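You operate a simulated robot arm through the tools that you are given. There is no shell and no other tool.

You are at the controls of a simulated two-armed robot. One attempt, no reset.

Task
Pump the grey gauge plate up into green, then bleed it into yellow.
Fine: lock the loose black collar and open the red handle first; shut the red handle in the green band; bleed with the blue knob, leave it shut. The plug stays.

It is judged by the outcome, as a careful person would: the job done as asked, and still so three seconds after it is handed in. It fails if anything else is knocked over, pushed out of place, dropped, spilled or broken.

Robot
Two 7-joint arms with fingered hands on one trunk that stands fixed in place. Base frame: the origin is at the foot of the trunk, x ahead of it, y to its left, z up; the work surface is at about z = 920. Readings come in mm, degrees, newtons and seconds.
The left shoulder is at [42, 173, 1305], the right one opposite. With the tool pointing down near the work surface each hand reaches from about 100 to 740 mm from the base axis, measured 20 degrees to its own side. Payload 3.5 kg a hand.
The TCP of each hand is the grasp point between the finger pads, 30 mm short of the fingertips. In the tool frame z runs along the fingers and y along their closing line. The gripper opens to 104 mm; its body begins 35 mm behind the TCP. The gripper is a hand of 3 fingers: y runs from the thumb to the fingers, the wrist lies at [-15, -104, -178] in the tool frame, and closing takes about 1.5 s.
Orientation is that of the tool frame in the base frame, as a unit quaternion [w, x, y, z]. With the fingers straight down and the wrist toward the robot, the tool's x, y and z point along [0, 1, 0], [1, 0, 0] and [0, 0, -1] of the base frame.

Tools
- The arms move only by the tool play_rows. It takes "left_rows", "right_rows" or both (then of equal length, played together; a hand with none holds still); each is one flat list of numbers, 7 for each row, row after row: the gripper command, from -1 (fully open) to 1 (shut), values between in proportion, then the shift along the tool's x, y, z in cm, then the turn, a rotation vector about the tool's x, y, z in degrees. In form: [claw, dx, dy, dz, ax, ay, az, claw, dx, dy, dz, ax, ay, az, ...]. A call has 1 to 20 rows; each row shifts and turns the commanded pose from where the row before left it, along the tool's axes as they then stand. Each row takes 0.2 s and may step no farther than 50 mm and 8.6 degrees from the row before; otherwise, or with a gripper value out of range, the whole call is refused. Where a pose cannot be reached the arm comes as near as it can. A force on the tool above 60 N (or 10 N above the force at the start of the call, whichever is more), or a blocked arm, ends the call early, and 0.2 s more pass. Each finger travels about 72 mm/s and halts on what it meets, pressing with about 22 N; the grip force reading is that of the motor and also rises with nothing between the fingers. The clock runs only during rows and for 0.2 s after the last one: add rows that do not move to give the fingers time. It gives the time, the measured TCP pose, the force on the tool (base axes), the opening and the grip force at its end, in the units of the frame above (readings bear some noise), with the torque about the TCP (base axes, N m) and any sound that the robot's microphone picked up, and new pictures: "pictures" is both (left out), scene, wrist or none (wrist: the cameras of the hands that moved).
- Cameras (640 x 400 px; columns grow to the right, rows downward): "scene" is now at [117.7, -38.7, 1490.3]; the picture's right is [-0.43, -0.90, 0.00], its down [-0.42, 0.20, -0.88] and it looks along [0.79, -0.38, -0.47] (base axes); focal length 308 px, centre (320, 200). "left" rides on the left gripper at [-64, -94, -117] in its tool frame; the picture's right is [-0.72, -0.33, 0.61], its down [0.64, -0.65, 0.40] and it looks along [0.27, 0.68, 0.68] (tool axes); focal length 238 px, centre (320, 200). "right" rides on the right gripper at [64, -94, -117] in its tool frame; the picture's right is [-0.72, 0.33, -0.61], its down [-0.64, -0.65, 0.40] and it looks along [-0.27, 0.68, 0.68] (tool axes); focal length 238 px, centre (320, 200).
- slide_trunk(by): moves the trunk up (or, below 0, down) by that many mm; the arms and the scene camera ride with it, the base frame stays. It gives what a move gives, with no picture.
- preshape(shape, hand): the hand has 3 fingers and takes this shape, open, in about a second: jaw (thumb against the fingers, like two jaws); tri (thumb and two fingers); tip (a fingertip pinch); poke (one finger out to press); point (the index stretched); flat (the hand flat); cup (the hand cupped); fist (a fist). The gripper value then closes the fingers along that shape, each until it touches; the sizes above hold for jaw. It gives what a move gives, with no picture.
- pan_tilt(pan, tilt): turns the head with the scene camera to pan (to the left, within 86 degrees either way) and tilt (down, from -29 to 69), counted from straight ahead of the robot (the tilt from the chest, where the trunk bows). It gives what a move gives, and a new picture of the scene camera.
- point_at(camera, pixels): there is no depth. For up to 12 entries [column, row, z] of the newest picture of that camera ("zoom" is the newest enlarged one), the place [x, y] in the base frame at which the ray of that pixel passes the height z, good to about 2 mm. It takes no simulated time.
- zoom(camera, box): a new picture of the part [left, top, right, bottom] of that camera's present view, enlarged. It takes no simulated time.
- sign_off(): hands the job in; it is judged then, once.

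Leave the grippers open and the arms clear of the work at the hand-in unless told otherwise.

The tools are called as a command line: name --argument value ..., lists and objects as JSON in quotes. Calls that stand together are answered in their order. play_rows: Moves the arms, as the interface text tells. Its arguments: {"type":"object","properties":{"left_rows":{"type":"array","items":{"type":"number"}},"right_rows":{"type":"array","items":{"type":"number"}},"pictures":{"type":"string","enum":["both","scene","wrist","none"]}},"required":[]} The other tools are called the same way: slide_trunk (by) moves the trunk up or down; preshape (shape, hand) gives the hand a shape; pan_tilt (pan, tilt) turns the head that bears the scene camera; point_at (camera, pixels) gives the place at which the rays of pixels pass given heights; zoom (camera, box) takes an enlarged picture of a part of a camera's view; sign_off () hands the job in.

At the start:

```text
t: 0.0
left_ee_pos: [339.8, -64.4, 1343.5]
left_tcp_rot: [0.0, 0.707, 0.708, -0.001]
left_wrist_force: [-0.3, 0.1, -0.7]
left_moment: [0.03, -0.01, 0.02]
left_finger_gap: 104.0
left_grasp_force: 0.0
left_shape: jaw
right_ee_pos: [360.8, -438.5, 1361.7]
right_tcp_rot: [0.0, 0.707, 0.708, 0.0]
right_wrist_force: [0.0, 0.1, -0.2]
right_moment: [-0.02, -0.01, -0.02]
right_finger_gap: 103.8
right_grasp_force: 0.0
right_shape: jaw
trunk travel left (down, up): [-400.0, 354.0]
head pan, tilt (commanded): [-25.7, 28.1]
```

scene: 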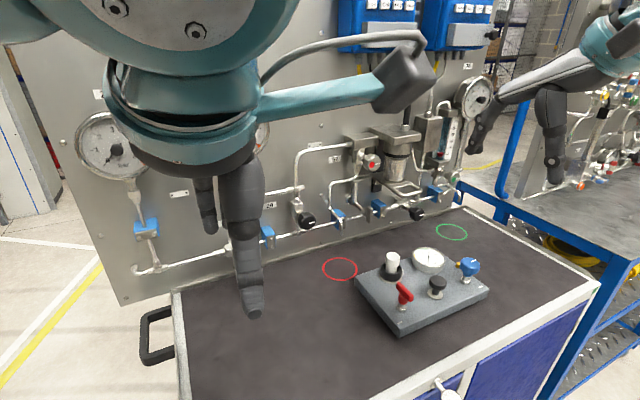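
right: 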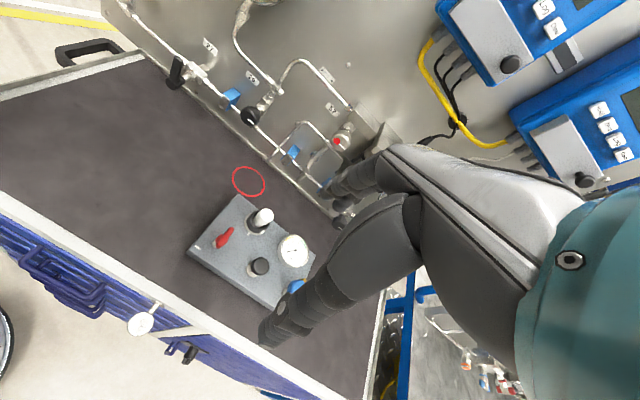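
left: 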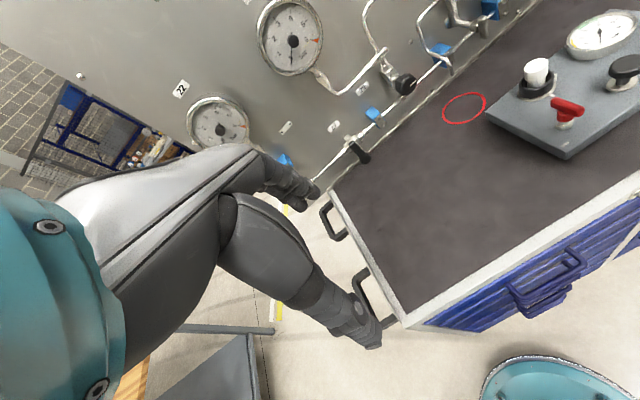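

I see a grey plate on the bench holding a white-topped pump, a red handle, a black knob, a gauge and a blue knob. I'll enlarge the plate in all three cameras before moving anything.

zoom --camera "scene" --box '[340, 230, 500, 340]'

zoom --camera "left" --box '[480, 0, 640, 160]'

zoom --camera "right" --box '[170, 180, 330, 310]'

```text
3.64 times, centred on (420, 285) of scene
```

zoom: 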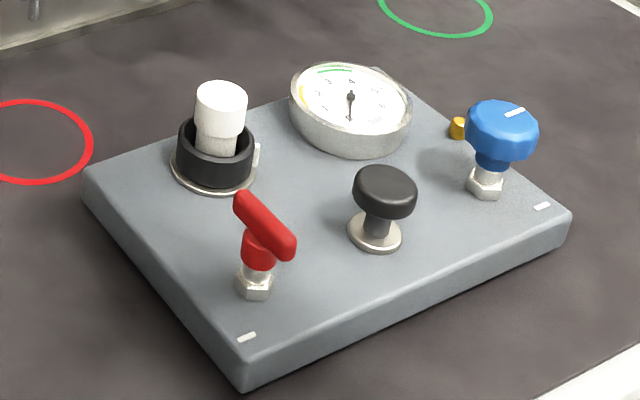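

```text
2.50 times, centred on (560, 80) of left
```

zoom: 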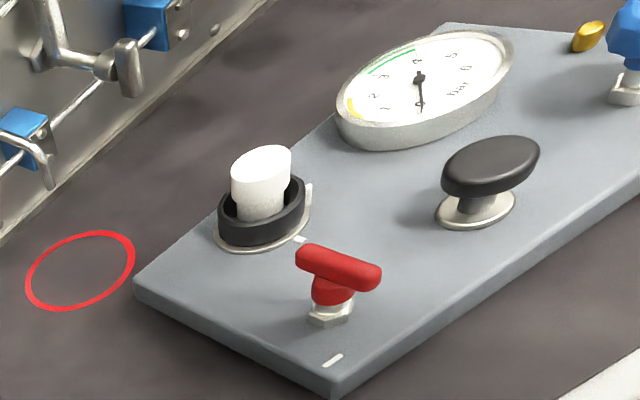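

```text
3.08 times, centred on (250, 245) of right
```

zoom: 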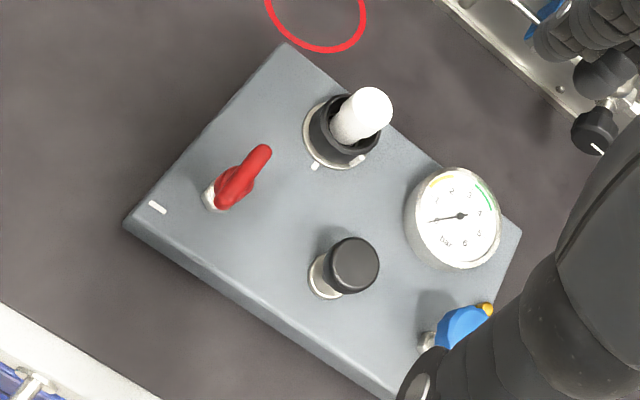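

The black mushroom knob looks like the pump. The white plug sits in a black collar that has a tick, and there's another tick on the plate. The red lever and the blue knob each have a tick nearby too. Next I'll measure positions from the scene camera at several assumed heights.

point_at --camera "scene" --pixels '[[401, 336, 920], [355, 278, 945], [399, 326, 945], [488, 288, 945], [440, 255, 945], [393, 276, 945], [424, 295, 945], [404, 311, 945], [473, 284, 945], [429, 263, 960], [401, 292, 990], [437, 282, 980]]'

point_at --camera "right" --pixels '[[201, 251, 945], [241, 194, 945], [332, 214, 945], [223, 243, 945], [251, 269, 945], [254, 222, 945], [277, 290, 945], [240, 225, 990], [263, 266, 980]]'

```text
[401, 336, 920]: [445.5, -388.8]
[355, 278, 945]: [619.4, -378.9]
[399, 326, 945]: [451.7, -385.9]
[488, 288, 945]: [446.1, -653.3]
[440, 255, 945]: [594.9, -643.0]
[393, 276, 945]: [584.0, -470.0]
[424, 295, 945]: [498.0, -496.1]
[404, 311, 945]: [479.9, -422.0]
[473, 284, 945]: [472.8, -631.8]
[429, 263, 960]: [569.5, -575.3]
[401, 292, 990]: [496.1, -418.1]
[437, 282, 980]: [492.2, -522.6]
```

```text
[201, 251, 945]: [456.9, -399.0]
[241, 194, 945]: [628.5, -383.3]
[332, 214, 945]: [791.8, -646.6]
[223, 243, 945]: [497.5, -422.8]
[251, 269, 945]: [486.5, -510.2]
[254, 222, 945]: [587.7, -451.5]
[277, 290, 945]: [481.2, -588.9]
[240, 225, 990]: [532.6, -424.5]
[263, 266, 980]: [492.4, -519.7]
```

The plate runs from about x 450 to 620 and y -383 to -650. Next I'll zoom tightly on the collar with plug, the red handle, the gauge and the blue knob to read their marks.

zoom --camera "scene" --box '[376, 248, 416, 284]'

zoom --camera "scene" --box '[384, 272, 430, 330]'

zoom --camera "scene" --box '[408, 242, 448, 272]'

zoom --camera "scene" --box '[448, 250, 492, 294]'

zoom --camera "right" --box '[230, 195, 280, 235]'

zoom --camera "left" --box '[520, 45, 580, 145]'

```text
11.11 times, centred on (396, 266) of scene
```

zoom: 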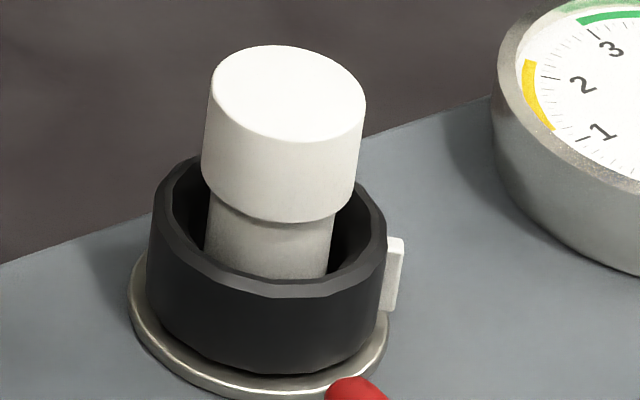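

```text
6.90 times, centred on (407, 301) of scene
```

zoom: 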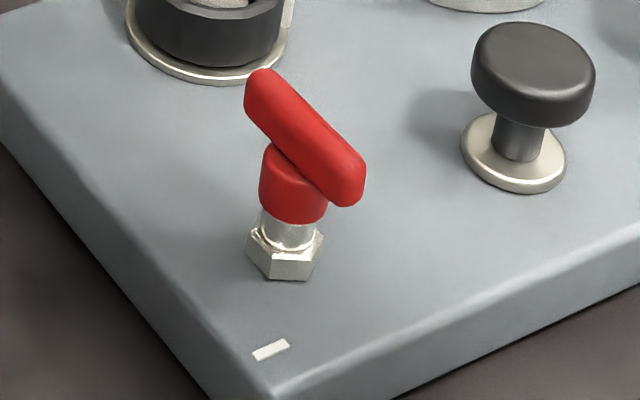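

```text
13.33 times, centred on (428, 257) of scene
```

zoom: 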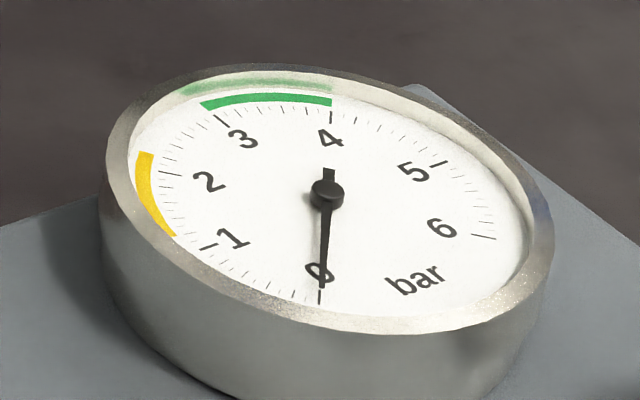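

```text
9.09 times, centred on (470, 272) of scene
```

zoom: 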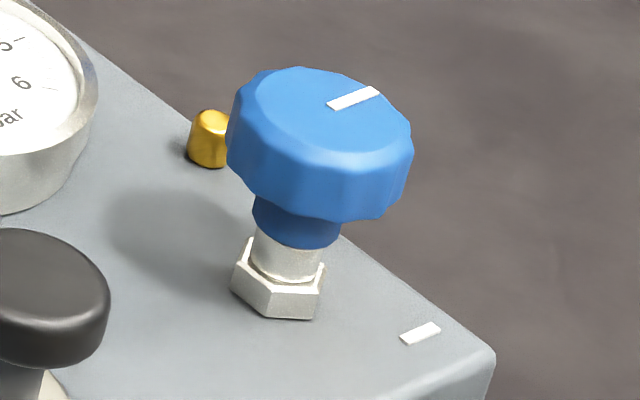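

```text
10.00 times, centred on (255, 215) of right
```

zoom: 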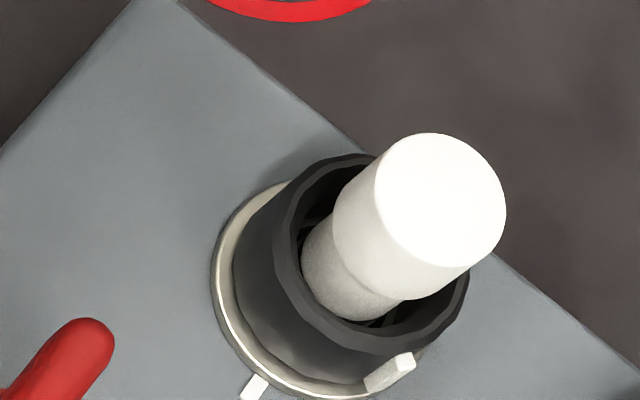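

```text
4.00 times, centred on (550, 95) of left
```

zoom: 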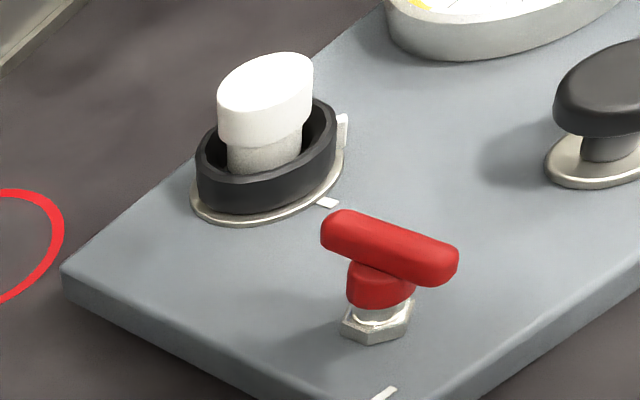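

The gauge reads 0. Green runs from about 2.8 to 4 bar and yellow from about 1.3 to 2.2. I'll triangulate the ticks and part centres using the scene, right and left views together.

point_at --camera "scene" --pixels '[[399.75, 322.6, 940], [399.75, 322.6, 950], [402.2, 310.9, 945], [481.0, 286.7, 945], [465.6, 283.0, 945], [394.5, 277, 945], [394.5, 277, 950], [403, 273.5, 960], [391.5, 272, 970], [437, 276, 985], [403.5, 294, 990], [469, 262.5, 1000]]'

point_at --camera "right" --pixels '[[197.4, 247.3, 940], [197.4, 247.3, 950], [248.3, 233.8, 945], [262, 232, 960], [265.5, 213.5, 1000], [265.5, 213.5, 990], [252.5, 267.5, 945], [264, 263, 985]]'

point_at --camera "left" --pixels '[[565.2, 144.4, 940], [565.2, 144.4, 950], [552, 120.5, 945], [555.5, 103, 960], [536, 66, 1000], [536, 66, 990]]'

```text
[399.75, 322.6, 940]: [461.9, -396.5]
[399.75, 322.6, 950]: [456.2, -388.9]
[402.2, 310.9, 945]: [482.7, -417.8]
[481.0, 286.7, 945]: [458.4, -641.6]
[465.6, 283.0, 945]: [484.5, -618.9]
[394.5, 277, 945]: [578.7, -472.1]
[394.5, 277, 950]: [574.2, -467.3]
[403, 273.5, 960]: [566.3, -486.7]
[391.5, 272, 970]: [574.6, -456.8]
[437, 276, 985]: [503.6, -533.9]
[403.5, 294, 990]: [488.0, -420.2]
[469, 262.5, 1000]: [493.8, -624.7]
```

```text
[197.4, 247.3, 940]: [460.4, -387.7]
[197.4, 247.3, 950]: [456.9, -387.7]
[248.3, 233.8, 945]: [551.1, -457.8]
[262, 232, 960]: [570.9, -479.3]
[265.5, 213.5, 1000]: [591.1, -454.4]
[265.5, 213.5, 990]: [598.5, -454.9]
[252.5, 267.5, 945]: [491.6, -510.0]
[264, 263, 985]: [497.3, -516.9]
```

```text
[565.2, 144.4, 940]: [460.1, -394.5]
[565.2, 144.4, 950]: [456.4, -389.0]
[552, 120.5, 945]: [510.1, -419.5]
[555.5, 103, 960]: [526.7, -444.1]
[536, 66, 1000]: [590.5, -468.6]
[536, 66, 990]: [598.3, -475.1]
```

The red dash agrees across all three cameras at z≈950, so that is the plate's top face. Next I'll triangulate the taller parts at two heights each.

point_at --camera "scene" --pixels '[[393.2, 256.3, 1000], [393.2, 256.3, 1020], [391.2, 268.3, 970], [391.2, 268.3, 985], [402.5, 272.6, 960], [402.5, 272.6, 970], [438.1, 281.7, 980], [438.1, 281.7, 1000], [398.6, 284.3, 990], [411.6, 298.1, 990], [470.5, 262.6, 1000], [481, 286.7, 950]]'

point_at --camera "right" --pixels '[[267.1, 215, 1000], [267.1, 215, 1020], [260.2, 220.2, 970], [260.2, 220.2, 985], [262, 232, 960], [262, 232, 970], [260.4, 265.1, 980], [260.4, 265.1, 1000], [231.2, 229.4, 990], [216.6, 245, 990], [248.3, 233.8, 950]]'

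point_at --camera "left" --pixels '[[536.5, 65, 1000], [536.5, 65, 1020], [537.5, 80, 970], [537.5, 80, 985], [555.5, 77.5, 960], [555.5, 77.5, 970], [552, 95.75, 950], [555.75, 100.5, 990], [581.75, 112, 990]]'

```text
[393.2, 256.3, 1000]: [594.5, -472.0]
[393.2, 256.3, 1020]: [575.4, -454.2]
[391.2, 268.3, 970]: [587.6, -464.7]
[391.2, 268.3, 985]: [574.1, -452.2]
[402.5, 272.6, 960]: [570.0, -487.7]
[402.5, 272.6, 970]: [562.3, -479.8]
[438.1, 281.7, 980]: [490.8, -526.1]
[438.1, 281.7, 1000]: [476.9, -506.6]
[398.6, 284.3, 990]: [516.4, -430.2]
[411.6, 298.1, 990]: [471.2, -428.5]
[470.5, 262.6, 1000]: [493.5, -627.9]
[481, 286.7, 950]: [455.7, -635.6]
```

```text
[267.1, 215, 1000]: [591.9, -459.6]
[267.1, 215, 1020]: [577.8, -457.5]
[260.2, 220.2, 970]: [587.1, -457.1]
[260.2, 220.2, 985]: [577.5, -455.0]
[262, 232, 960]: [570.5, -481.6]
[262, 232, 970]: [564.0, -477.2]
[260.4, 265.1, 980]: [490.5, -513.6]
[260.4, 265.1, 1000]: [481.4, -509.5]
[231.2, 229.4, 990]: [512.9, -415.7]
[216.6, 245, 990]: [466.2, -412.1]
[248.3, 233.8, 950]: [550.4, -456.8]
```

```text
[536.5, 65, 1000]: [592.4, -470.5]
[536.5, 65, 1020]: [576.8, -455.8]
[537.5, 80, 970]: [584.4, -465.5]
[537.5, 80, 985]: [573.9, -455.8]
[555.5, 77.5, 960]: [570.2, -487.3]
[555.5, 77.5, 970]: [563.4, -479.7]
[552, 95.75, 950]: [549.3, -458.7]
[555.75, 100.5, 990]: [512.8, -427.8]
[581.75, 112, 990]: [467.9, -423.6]
```

Triangulated positions so far (mm):

| Part | Position and height |
|---|---|
| Collar | Centre ≈ (578, -457), top z ≈ 981, about 52 across |
| Collar tick | At 240° |
| Plate mark for the collar | At 180°, so the collar needs about 60° clockwise from above |
| Plug | Top z ≈ 1018 |
| Red bar | (479, -413), lies along x, z ≈ 1012 |
| Pump knob | (482, -510), z ≈ 996 |
| Blue knob | (482, -613), z ≈ 1013 |

Before bringing the hand in, I'll check how far away the wall fittings are.

point_at --camera "scene" --pixels '[[330, 243, 920], [400, 226, 920], [460, 208, 920], [417, 213, 1000], [378, 208, 1000], [340, 216, 1000], [307, 221, 1000], [435, 293, 950], [465.6, 283, 950], [402.2, 310.9, 950]]'

point_at --camera "right" --pixels '[[252.3, 269.4, 950], [250, 116, 1000], [290, 152, 1000], [345, 212, 950], [330, 190, 1000], [160, 75, 920]]'

```text
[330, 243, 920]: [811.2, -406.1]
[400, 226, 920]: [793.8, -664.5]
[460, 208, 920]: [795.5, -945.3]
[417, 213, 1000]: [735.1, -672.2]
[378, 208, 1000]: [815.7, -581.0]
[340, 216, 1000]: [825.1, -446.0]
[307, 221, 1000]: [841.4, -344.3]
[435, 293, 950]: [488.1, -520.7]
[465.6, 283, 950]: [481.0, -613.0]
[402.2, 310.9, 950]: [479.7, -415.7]
```

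```text
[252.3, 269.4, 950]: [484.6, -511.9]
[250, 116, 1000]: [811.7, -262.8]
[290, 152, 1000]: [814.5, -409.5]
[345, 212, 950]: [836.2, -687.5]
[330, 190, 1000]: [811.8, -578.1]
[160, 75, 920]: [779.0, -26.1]
```

The wall is at x ≈ 800 or beyond, so there's room. I'll move the right hand to about 110 mm above the collar and slide the left hand 150 mm left, out of the way.

play_rows --right_rows '[-1, -0.23, 2.71, 2.6, 0, 0, 0, -1, -0.23, 2.71, 2.6, 0, 0, 0, -1, -0.23, 2.71, 2.6, 0, 0, 0, -1, -0.23, 2.71, 2.6, 0, 0, 0, -1, -0.23, 2.71, 2.6, 0, 0, 0, -1, -0.23, 2.71, 2.6, 0, 0, 0, -1, -0.23, 2.71, 2.6, 0, 0, 0, -1, -0.23, 2.71, 2.6, 0, 0, 0]' --left_rows '[-1, 2, -1, 0, 0, 0, 0, -1, 2, -1, 0, 0, 0, 0, -1, 2, -1, 0, 0, 0, 0, -1, 2, -1, 0, 0, 0, 0, -1, 2, -1, 0, 0, 0, 0, -1, 2, 0, 0, 0, 0, 0, -1, 2, 0, 0, 0, 0, 0, -1, 2, 0, 0, 0, 0, 0]'

```text
t: 1.8
left_ee_pos: [292.0, 95.6, 1346.0]
left_tcp_rot: [0.0, 0.707, 0.707, 0.0]
left_wrist_force: [-0.1, -0.4, -1.0]
left_moment: [0.03, 0.04, -0.03]
left_finger_gap: 103.5
left_grasp_force: 0.1
left_shape: jaw
right_ee_pos: [580.3, -455.5, 1152.2]
right_tcp_rot: [0.0, 0.707, 0.707, 0.0]
right_wrist_force: [0.9, 0.1, 0.4]
right_moment: [-0.01, -0.01, 0.03]
right_finger_gap: 103.6
right_grasp_force: 0.0
right_shape: jaw
trunk travel left (down, up): [-400.0, 354.0]
head pan, tilt (commanded): [-25.7, 28.1]
```

scene: 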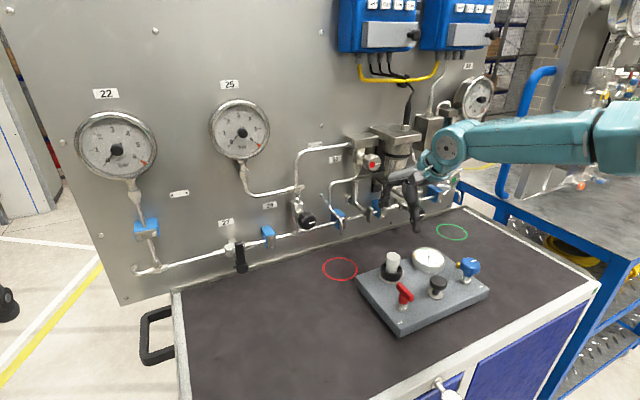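
right: 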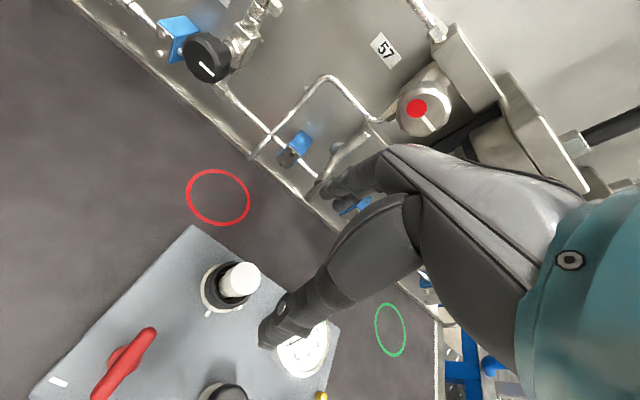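
left: 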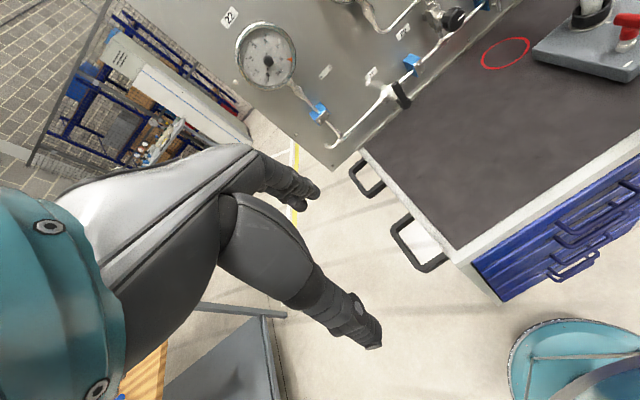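

The hand is now above the collar and nothing has been touched. I'll zoom in on the hand and the collar to check how they line up.

zoom --camera "scene" --box '[360, 160, 460, 300]'

zoom --camera "right" --box '[180, 220, 340, 360]'

point_at --camera "right" --pixels '[[246, 277, 1018], [232, 283, 981], [208, 314, 950], [250, 306, 968], [57, 382, 950]]'

```text
2.86 times, centred on (410, 230) of scene
```

zoom: 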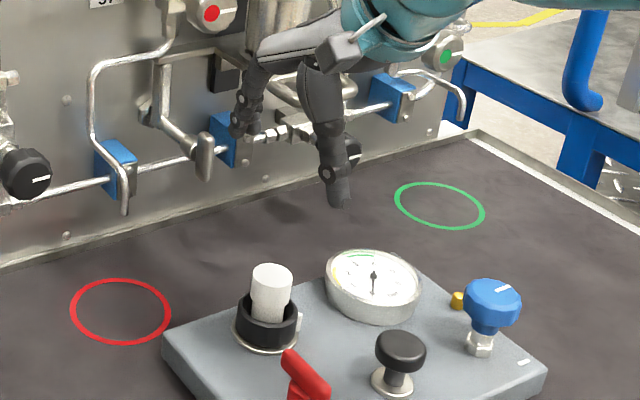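

```text
2.86 times, centred on (260, 290) of right
```

zoom: 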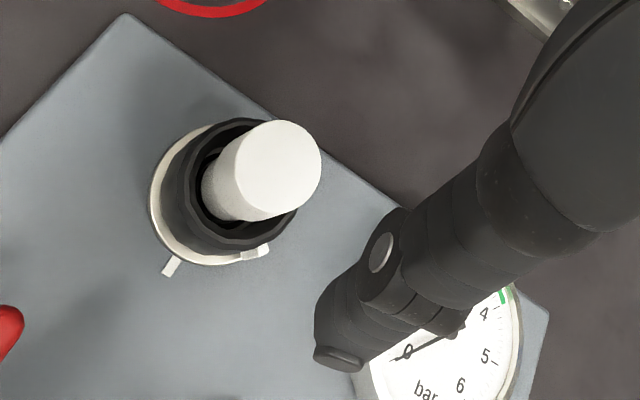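

```text
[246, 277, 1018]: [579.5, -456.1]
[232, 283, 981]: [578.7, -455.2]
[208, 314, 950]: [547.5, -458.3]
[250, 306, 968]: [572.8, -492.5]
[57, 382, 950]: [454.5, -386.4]
```

The hand is centred on the collar to within 2 mm. I'll lower 120 mm so the fingertips are just below the plug top, then look again.

play_rows --right_rows '[-1, -0.02, -0.05, 3, 0, 0, 0, -1, -0.02, -0.05, 3, 0, 0, 0, -1, 0, -0.05, 3, 0, 0, 0, -1, 0, 0, 3, 0, 0, 0, -1, 0, 0, 0, 0, 0, 0]'

```text
t: 3.0
left_ee_pos: [290.6, 94.6, 1344.8]
left_tcp_rot: [0.0, 0.708, 0.706, 0.0]
left_wrist_force: [-0.6, -0.7, -0.6]
left_moment: [0.0, 0.01, 0.01]
left_finger_gap: 103.7
left_grasp_force: 0.1
left_shape: jaw
right_ee_pos: [578.2, -458.3, 1034.8]
right_tcp_rot: [0.001, 0.707, 0.707, 0.0]
right_wrist_force: [-1.2, 1.1, 0.2]
right_moment: [0.02, 0.0, 0.02]
right_finger_gap: 103.4
right_grasp_force: 0.0
right_shape: jaw
trunk travel left (down, up): [-400.0, 354.0]
head pan, tilt (commanded): [-25.7, 28.1]
```

scene: 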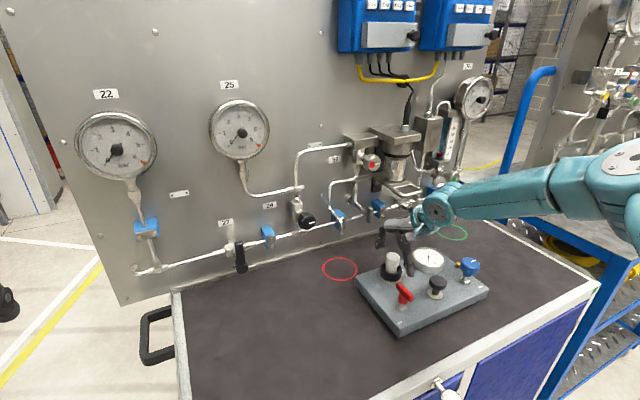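
right: 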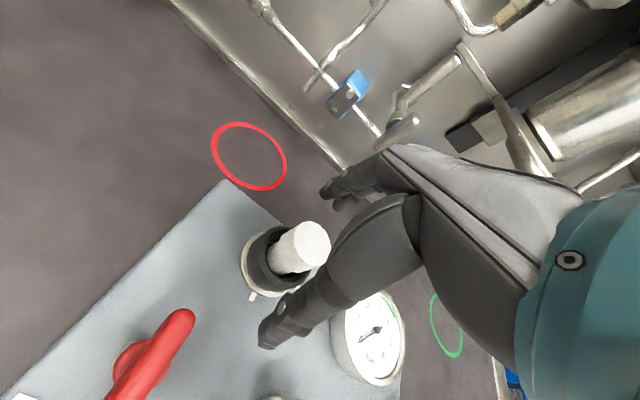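

zoom --camera "scene" --box '[360, 200, 450, 300]'

zoom --camera "right" --box '[220, 170, 400, 360]'

```text
4.00 times, centred on (405, 250) of scene
```

zoom: 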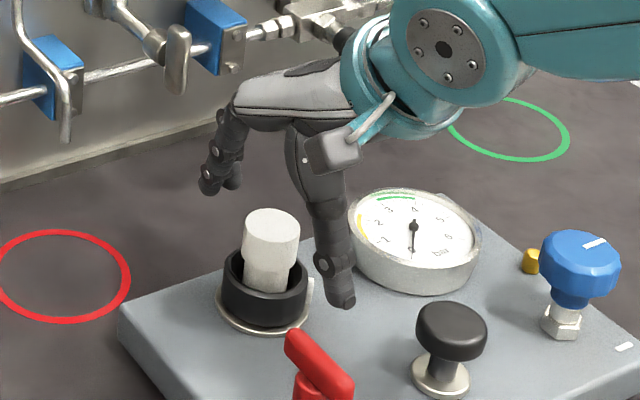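

```text
2.11 times, centred on (310, 265) of right
```

zoom: 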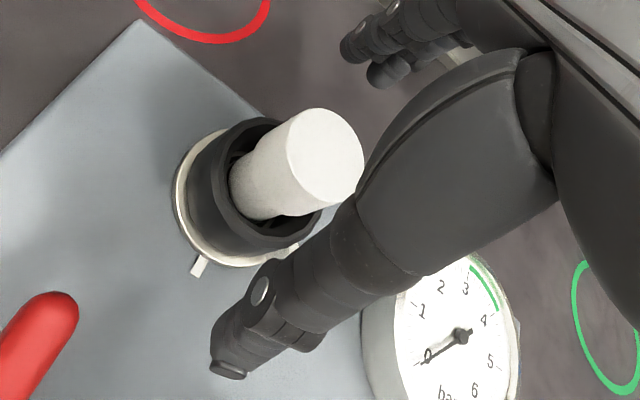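

The thumb is on the near side and two fingers are on the far side, well clear of the gauge, with the plug between them. I'll lower the last 42 mm to TCP z ≈ 992 so the pads straddle the collar, watching the force.

play_rows --right_rows '[-1, 0.15, 0.03, 1.5, 0, 0, 0, -1, 0, 0, 1.4, 0, 0, 0, -1, 0, 0, 1.3, 0, 0, 0, -1, 0, 0, 0, 0, 0, 0]'

zoom --camera "scene" --box '[360, 210, 450, 300]'

zoom --camera "right" --box '[220, 170, 400, 360]'

```text
t: 4.0
left_ee_pos: [290.6, 94.5, 1345.0]
left_tcp_rot: [-0.002, 0.707, 0.707, 0.0]
left_wrist_force: [-0.1, 0.2, -0.4]
left_moment: [-0.01, -0.01, -0.01]
left_finger_gap: 103.6
left_grasp_force: 0.1
left_shape: jaw
right_ee_pos: [575.7, -452.7, 996.0]
right_tcp_rot: [-0.005, 0.704, 0.71, 0.002]
right_wrist_force: [-0.4, 0.2, 0.5]
right_moment: [0.02, 0.03, -0.01]
right_finger_gap: 103.8
right_grasp_force: 0.0
right_shape: jaw
right hand out of reach, approached as far as the arm can: row 3
trunk travel left (down, up): [-400.0, 354.0]
head pan, tilt (commanded): [-25.7, 28.1]
```

scene: 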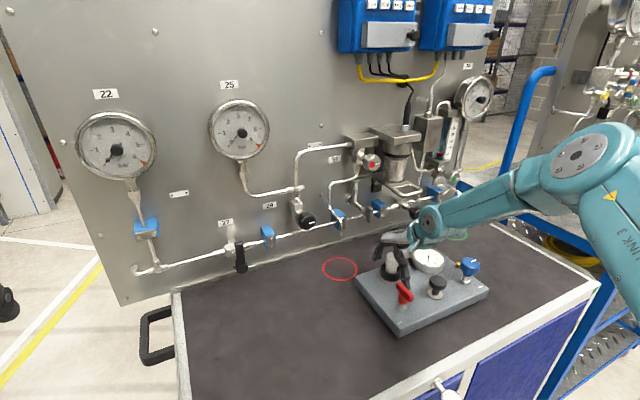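
right: 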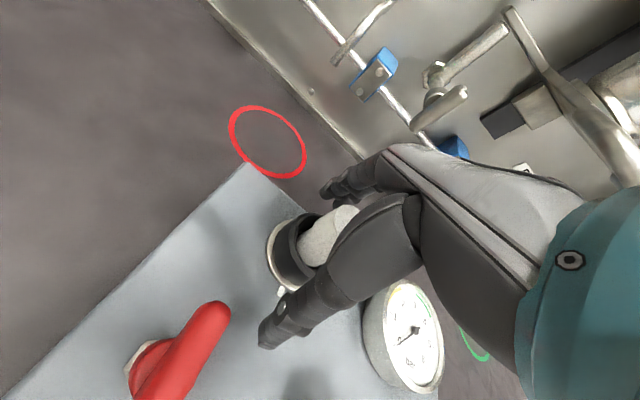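

```text
4.44 times, centred on (405, 255) of scene
```

zoom: 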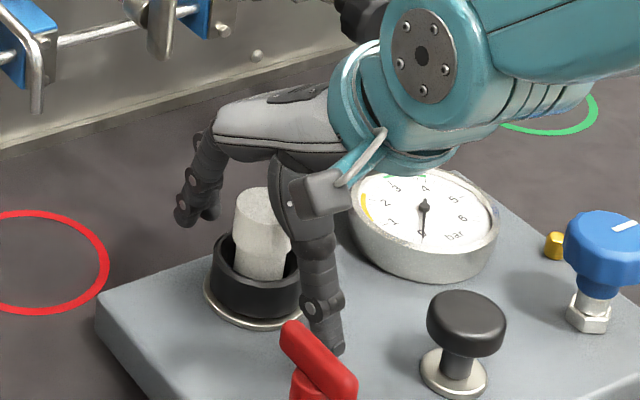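

```text
2.11 times, centred on (310, 265) of right
```

zoom: 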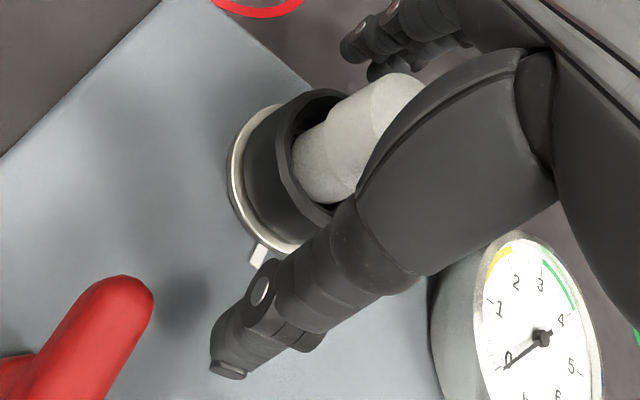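

The last few mm were reported out of reach, and the TCP stopped at z=996 with nothing touched. At this bearing the wrist is more natural turned clockwise, which is also the way the collar goes. I'll narrow the fingers partly, turn 16° clockwise and lower a little more.

play_rows --right_rows '[-0.5, 0, 0.15, 0, 0, 0, 0, -0.5, 0, 0, 0, 0, 0, 8, -0.5, 0, 0, 0, 0, 0, 8, -0.5, 0, 0, 0.2, 0, 0, 0, -0.5, 0, 0, 0, 0, 0, 0]'

zoom --camera "scene" --box '[360, 210, 450, 300]'

zoom --camera "right" --box '[220, 170, 400, 360]'

```text
t: 5.2
left_ee_pos: [289.9, 93.7, 1345.1]
left_tcp_rot: [0.0, 0.708, 0.707, 0.0]
left_wrist_force: [0.2, 0.0, -0.2]
left_moment: [0.0, 0.01, 0.01]
left_finger_gap: 103.6
left_grasp_force: 0.0
left_shape: jaw
right_ee_pos: [578.9, -454.7, 986.9]
right_tcp_rot: [-0.004, 0.773, 0.635, -0.004]
right_wrist_force: [0.5, 0.5, -0.2]
right_moment: [0.01, 0.04, -0.03]
right_finger_gap: 78.3
right_grasp_force: 0.0
right_shape: jaw
right hand out of reach, approached as far as the arm can: row 1, 3
trunk travel left (down, up): [-400.0, 354.0]
head pan, tilt (commanded): [-25.7, 28.1]
```

scene: 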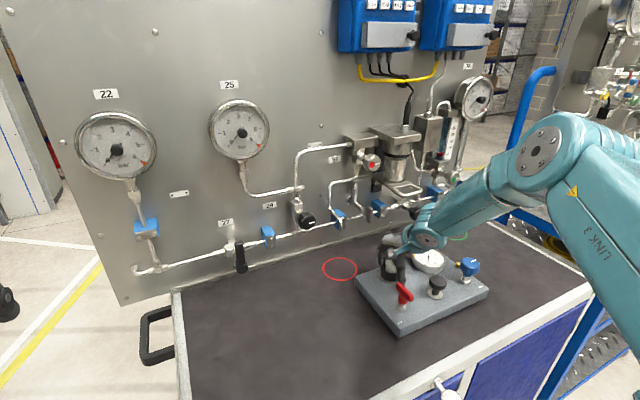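
right: 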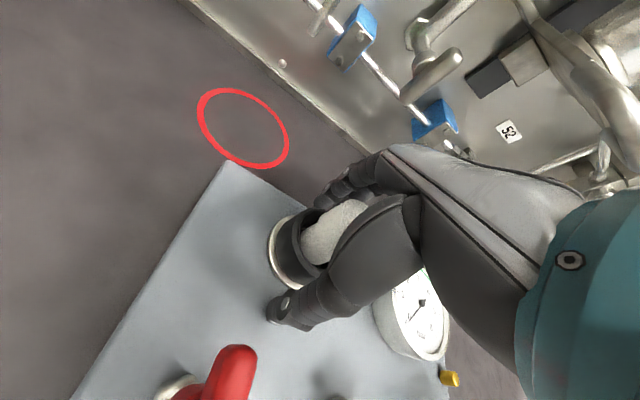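

```text
4.44 times, centred on (405, 255) of scene
```

zoom: 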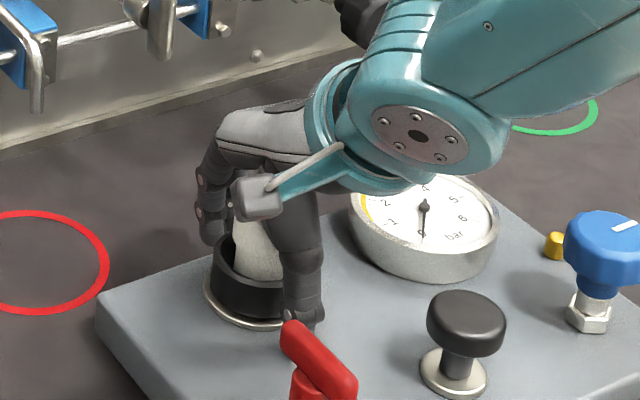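

```text
2.11 times, centred on (310, 265) of right
```

zoom: 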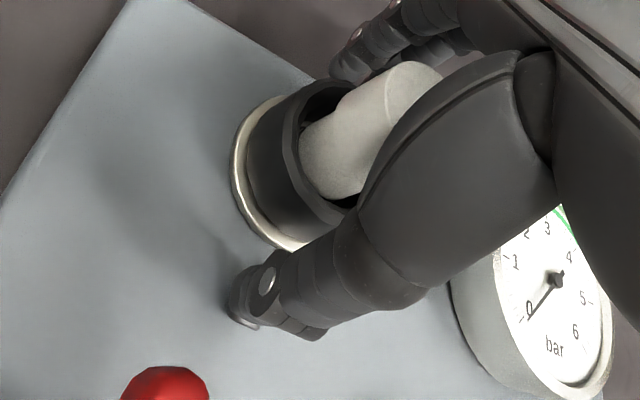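

The hand is at z=987 with the fingertips around the collar and no contact force. I'll rise 2 mm to keep clear of the plug top and then close on the collar.

play_rows --right_rows '[-0.5, 0.1, 0, -0.2, 0, 0, 0, -0.2, 0, 0, 0, 0, 0, 0, 0.2, 0, 0, 0, 0, 0, 0, 0.6, 0, 0, 0, 0, 0, 0, 1, 0, 0, 0, 0, 0, 0, 1, 0, 0, 0, 0, 0, 0]'

zoom --camera "scene" --box '[360, 210, 450, 300]'

zoom --camera "right" --box '[220, 170, 400, 360]'

```text
t: 6.6
left_ee_pos: [291.3, 94.7, 1344.3]
left_tcp_rot: [0.0, 0.707, 0.707, 0.0]
left_wrist_force: [-0.2, 0.2, -0.2]
left_moment: [0.0, 0.02, -0.02]
left_finger_gap: 103.9
left_grasp_force: 0.0
left_shape: jaw
right_ee_pos: [578.8, -455.1, 989.2]
right_tcp_rot: [-0.005, 0.773, 0.635, -0.004]
right_wrist_force: [0.7, -0.1, 0.2]
right_moment: [-0.04, -0.09, -0.03]
right_finger_gap: 42.2
right_grasp_force: 22.1
right_shape: jaw
trunk travel left (down, up): [-400.0, 354.0]
head pan, tilt (commanded): [-25.7, 28.1]
```

scene: 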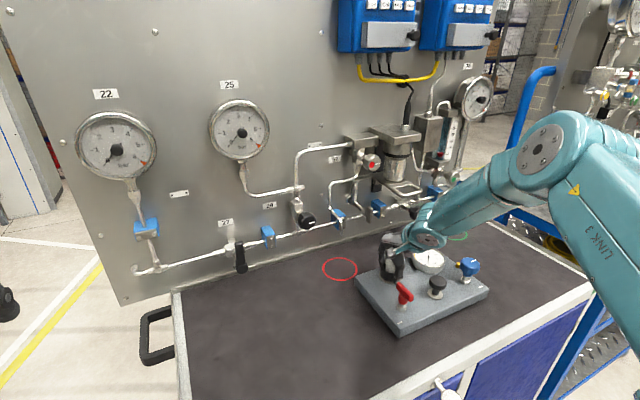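
right: 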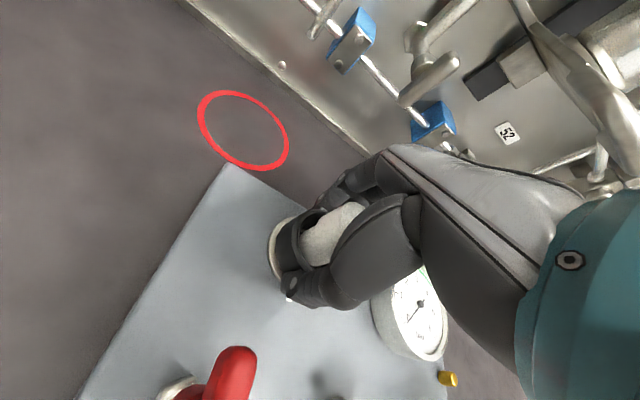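

```text
4.44 times, centred on (405, 255) of scene
```

zoom: 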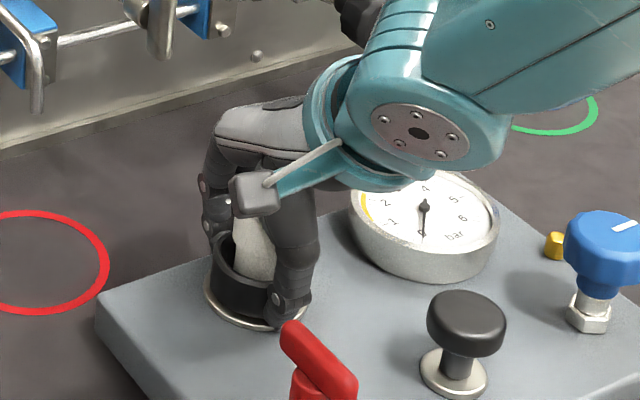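

```text
2.11 times, centred on (310, 265) of right
```

zoom: 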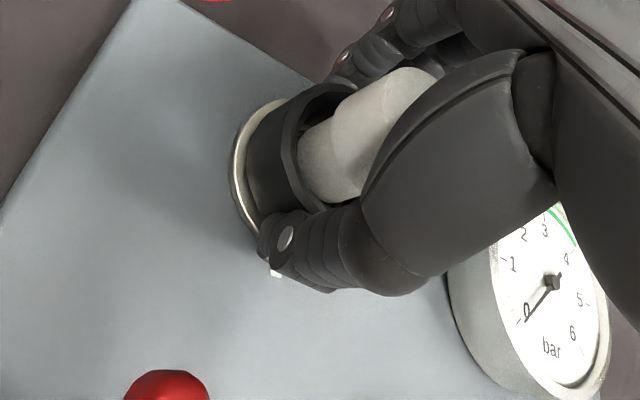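

The fingers hold the collar with a 42 mm gap and 22 N. I'll turn 32° clockwise from above first, then check that the collar follows.

play_rows --right_rows '[1, 0, 0, 0, 0, 0, 8, 1, 0, 0, 0, 0, 0, 8, 1, 0, 0, 0, 0, 0, 8, 1, 0, 0, 0, 0, 0, 8, 1, 0, 0, 0, 0, 0, 0]'

zoom --camera "scene" --box '[360, 210, 450, 300]'

zoom --camera "right" --box '[220, 170, 400, 360]'

```text
t: 7.8
left_ee_pos: [291.5, 95.6, 1344.0]
left_tcp_rot: [0.0, 0.707, 0.707, 0.0]
left_wrist_force: [-1.1, -0.2, -0.4]
left_moment: [-0.02, -0.04, -0.03]
left_finger_gap: 103.8
left_grasp_force: 0.1
left_shape: jaw
right_ee_pos: [578.4, -454.5, 990.8]
right_tcp_rot: [-0.004, 0.918, 0.396, -0.004]
right_wrist_force: [9.3, 2.0, -0.4]
right_moment: [-0.08, -0.34, 0.22]
right_finger_gap: 41.8
right_grasp_force: 22.0
right_shape: jaw
trunk travel left (down, up): [-400.0, 354.0]
head pan, tilt (commanded): [-25.7, 28.1]
```

scene: 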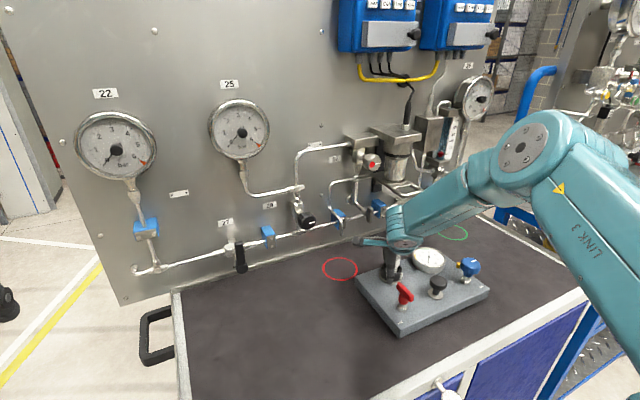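
right: 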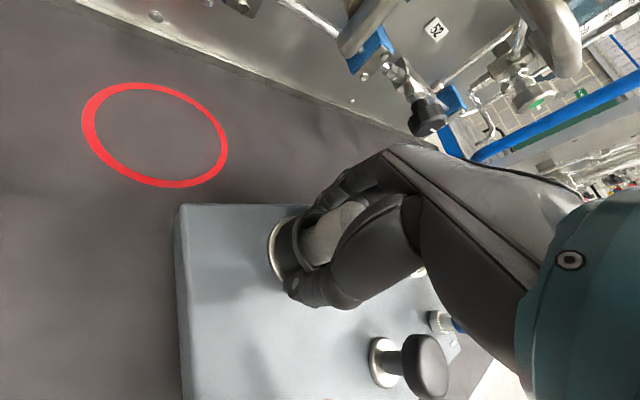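

```text
4.44 times, centred on (405, 255) of scene
```

zoom: 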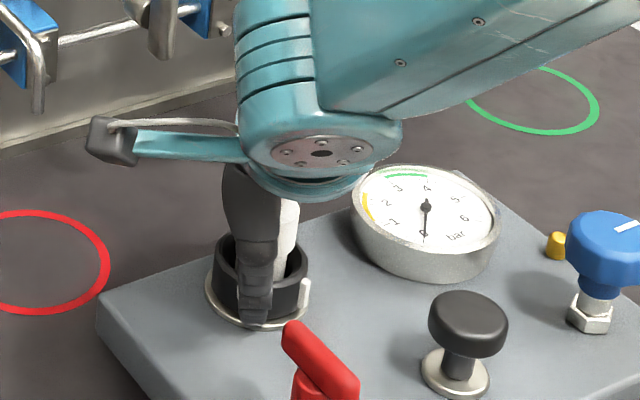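

```text
2.11 times, centred on (310, 265) of right
```

zoom: 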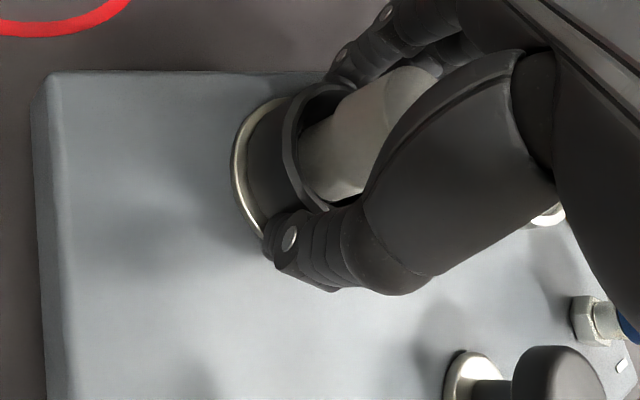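

The collar follows: its lug has moved about 32° (scene ≈ (401, 276)), and there is 0.2 Nm on the tool. I'll turn another 27° to bring the lug to the plate mark.

play_rows --right_rows '[1, 0, 0, 0, 0, 0, 8, 1, 0, 0, 0, 0, 0, 8, 1, 0, 0, 0, 0, 0, 8, 1, 0, 0, 0, 0, 0, 3, 1, 0, 0, 0, 0, 0, 0]'

zoom --camera "scene" --box '[360, 210, 450, 300]'

zoom --camera "right" --box '[220, 170, 400, 360]'

```text
t: 9.0
left_ee_pos: [288.1, 93.2, 1345.2]
left_tcp_rot: [-0.001, 0.707, 0.708, 0.001]
left_wrist_force: [-0.3, 0.6, 0.0]
left_moment: [0.01, 0.0, 0.02]
left_finger_gap: 103.8
left_grasp_force: 0.0
left_shape: jaw
right_ee_pos: [553.9, -460.4, 1013.6]
right_tcp_rot: [0.0, 0.985, 0.17, -0.004]
right_wrist_force: [-4.2, -10.3, 8.4]
right_moment: [-0.44, 0.03, -0.21]
right_finger_gap: 29.9
right_grasp_force: 22.6
right_shape: jaw
right hand out of reach, approached as far as the arm can: row 1, 2, 3, 4
trunk travel left (down, up): [-400.0, 354.0]
head pan, tilt (commanded): [-25.7, 28.1]
```

scene: 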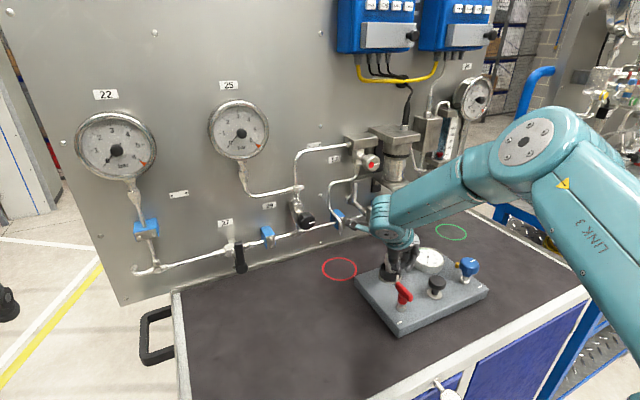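
right: 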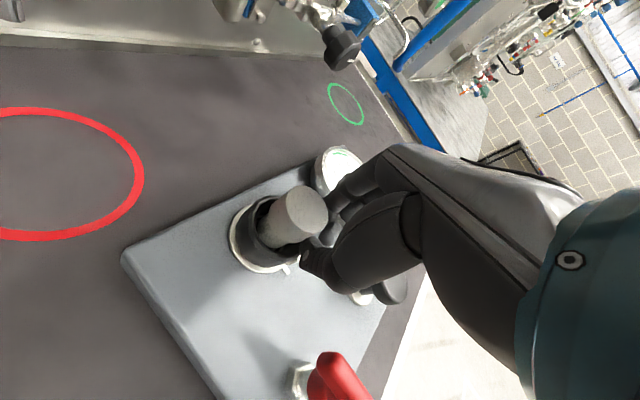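

```text
4.44 times, centred on (405, 255) of scene
```

zoom: 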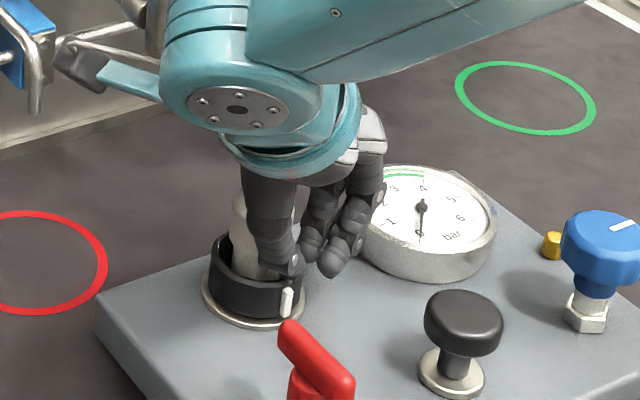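

```text
2.11 times, centred on (310, 265) of right
```

zoom: 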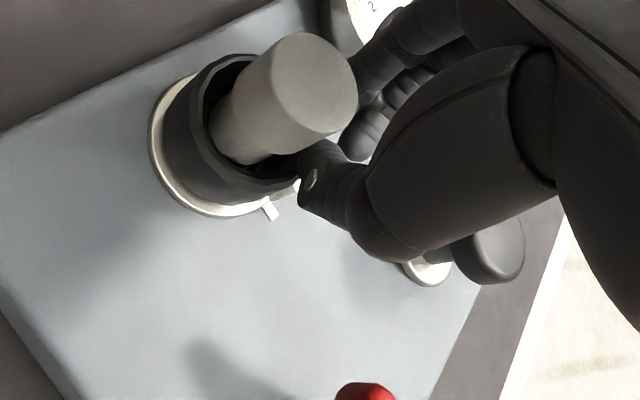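

The arm ran out of reach partway. The hand slid off the collar and now sits beside it, with the TCP at (554, -460, 1014). The plug isn't in the grip, so I'll lift straight up before doing anything else.

play_rows --right_rows '[0.9, 0, 0, -1.5, 0, 0, 0, 0.9, 0, 0, -2.5, 0, 0, 0, 0.9, 0, 0, -3, 0, 0, 0, 0.9, 0, 0, -3, 0, 0, 0, 0.9, 0, 0, 0, 0, 0, 0]'

zoom --camera "scene" --box '[340, 230, 500, 340]'

zoom --camera "scene" --box '[376, 248, 416, 284]'

```text
t: 10.2
left_ee_pos: [291.6, 94.3, 1344.3]
left_tcp_rot: [0.0, 0.707, 0.707, 0.0]
left_wrist_force: [0.4, -0.5, 0.0]
left_moment: [-0.01, 0.02, 0.02]
left_finger_gap: 103.6
left_grasp_force: 0.1
left_shape: jaw
right_ee_pos: [557.1, -457.3, 1108.5]
right_tcp_rot: [-0.003, 0.985, 0.172, -0.006]
right_wrist_force: [0.3, 0.3, -0.2]
right_moment: [0.01, 0.0, 0.01]
right_finger_gap: 5.4
right_grasp_force: 0.0
right_shape: jaw
trunk travel left (down, up): [-400.0, 354.0]
head pan, tilt (commanded): [-25.7, 28.1]
```

scene: 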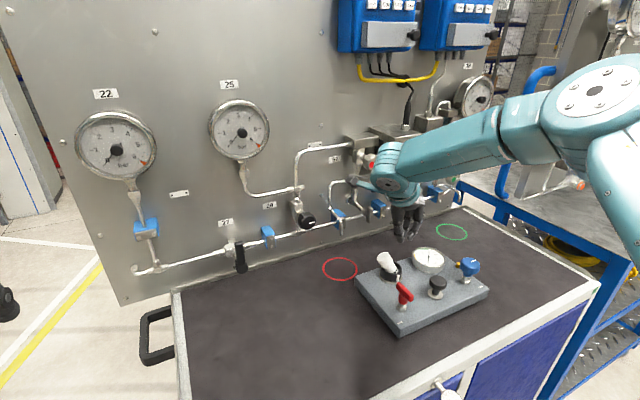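
right: 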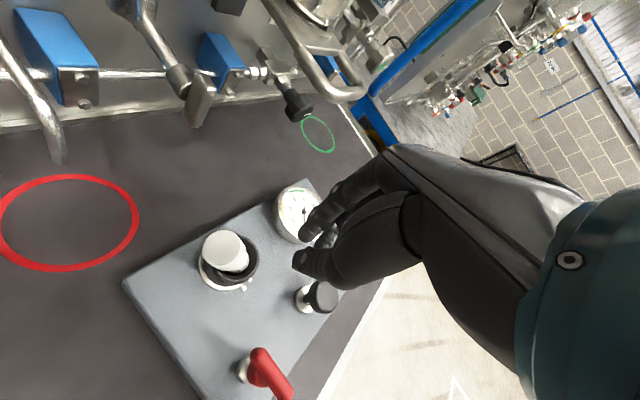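

```text
3.64 times, centred on (420, 285) of scene
```

zoom: 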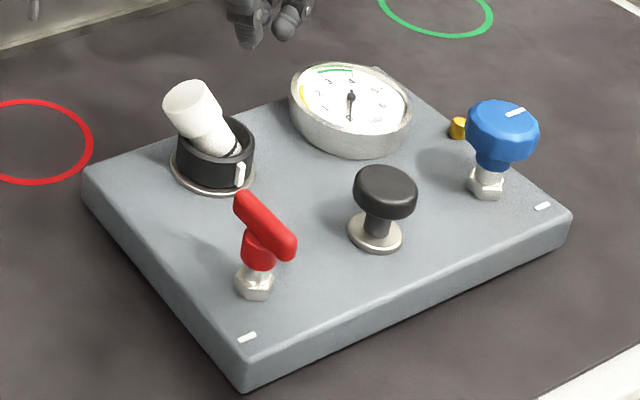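

```text
11.11 times, centred on (396, 266) of scene
```

zoom: 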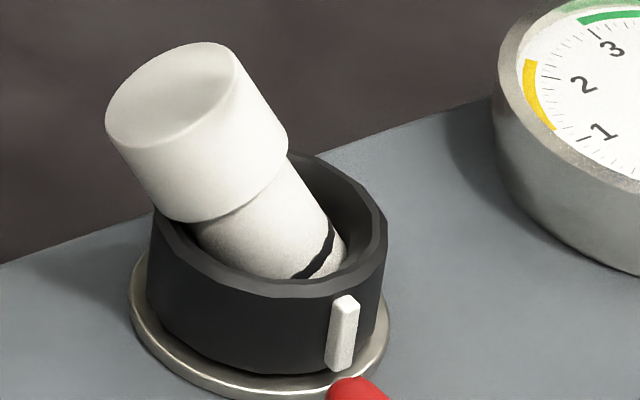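

The plug has been tilted in its collar, and a dark O-ring line now shows near its foot. The plate and the other parts haven't moved. I need a closer look at how the plug sits and where the lug is against the mark.

zoom --camera "right" --box '[180, 210, 280, 310]'

zoom --camera "left" --box '[560, 0, 640, 60]'

zoom --camera "scene" --box '[380, 250, 410, 285]'

```text
4.00 times, centred on (230, 260) of right
```

zoom: 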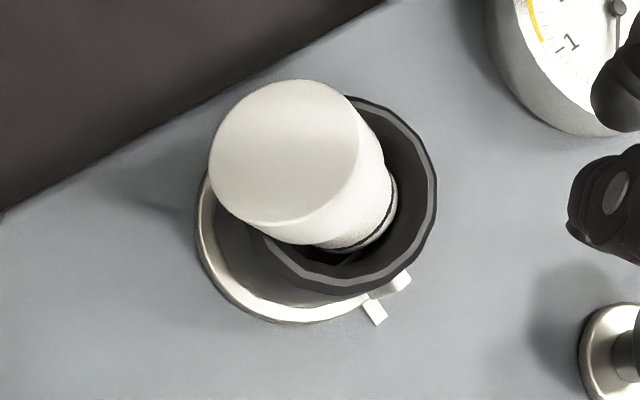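

```text
6.67 times, centred on (600, 30) of left
```

zoom: 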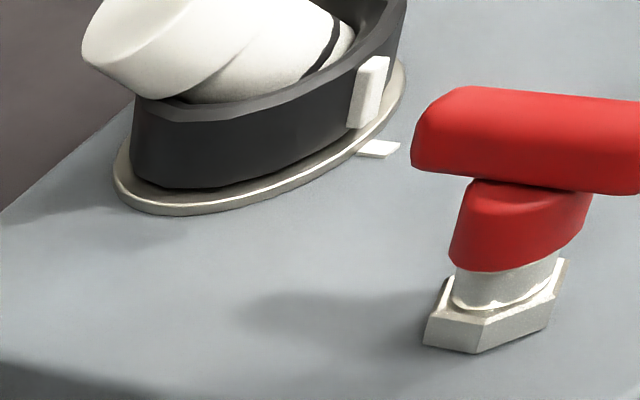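

```text
11.43 times, centred on (395, 268) of scene
```

zoom: 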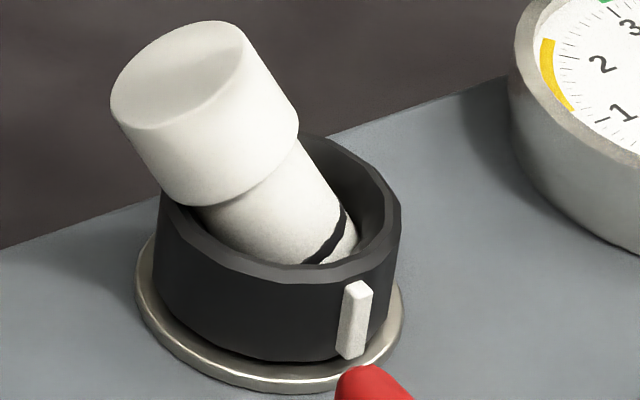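

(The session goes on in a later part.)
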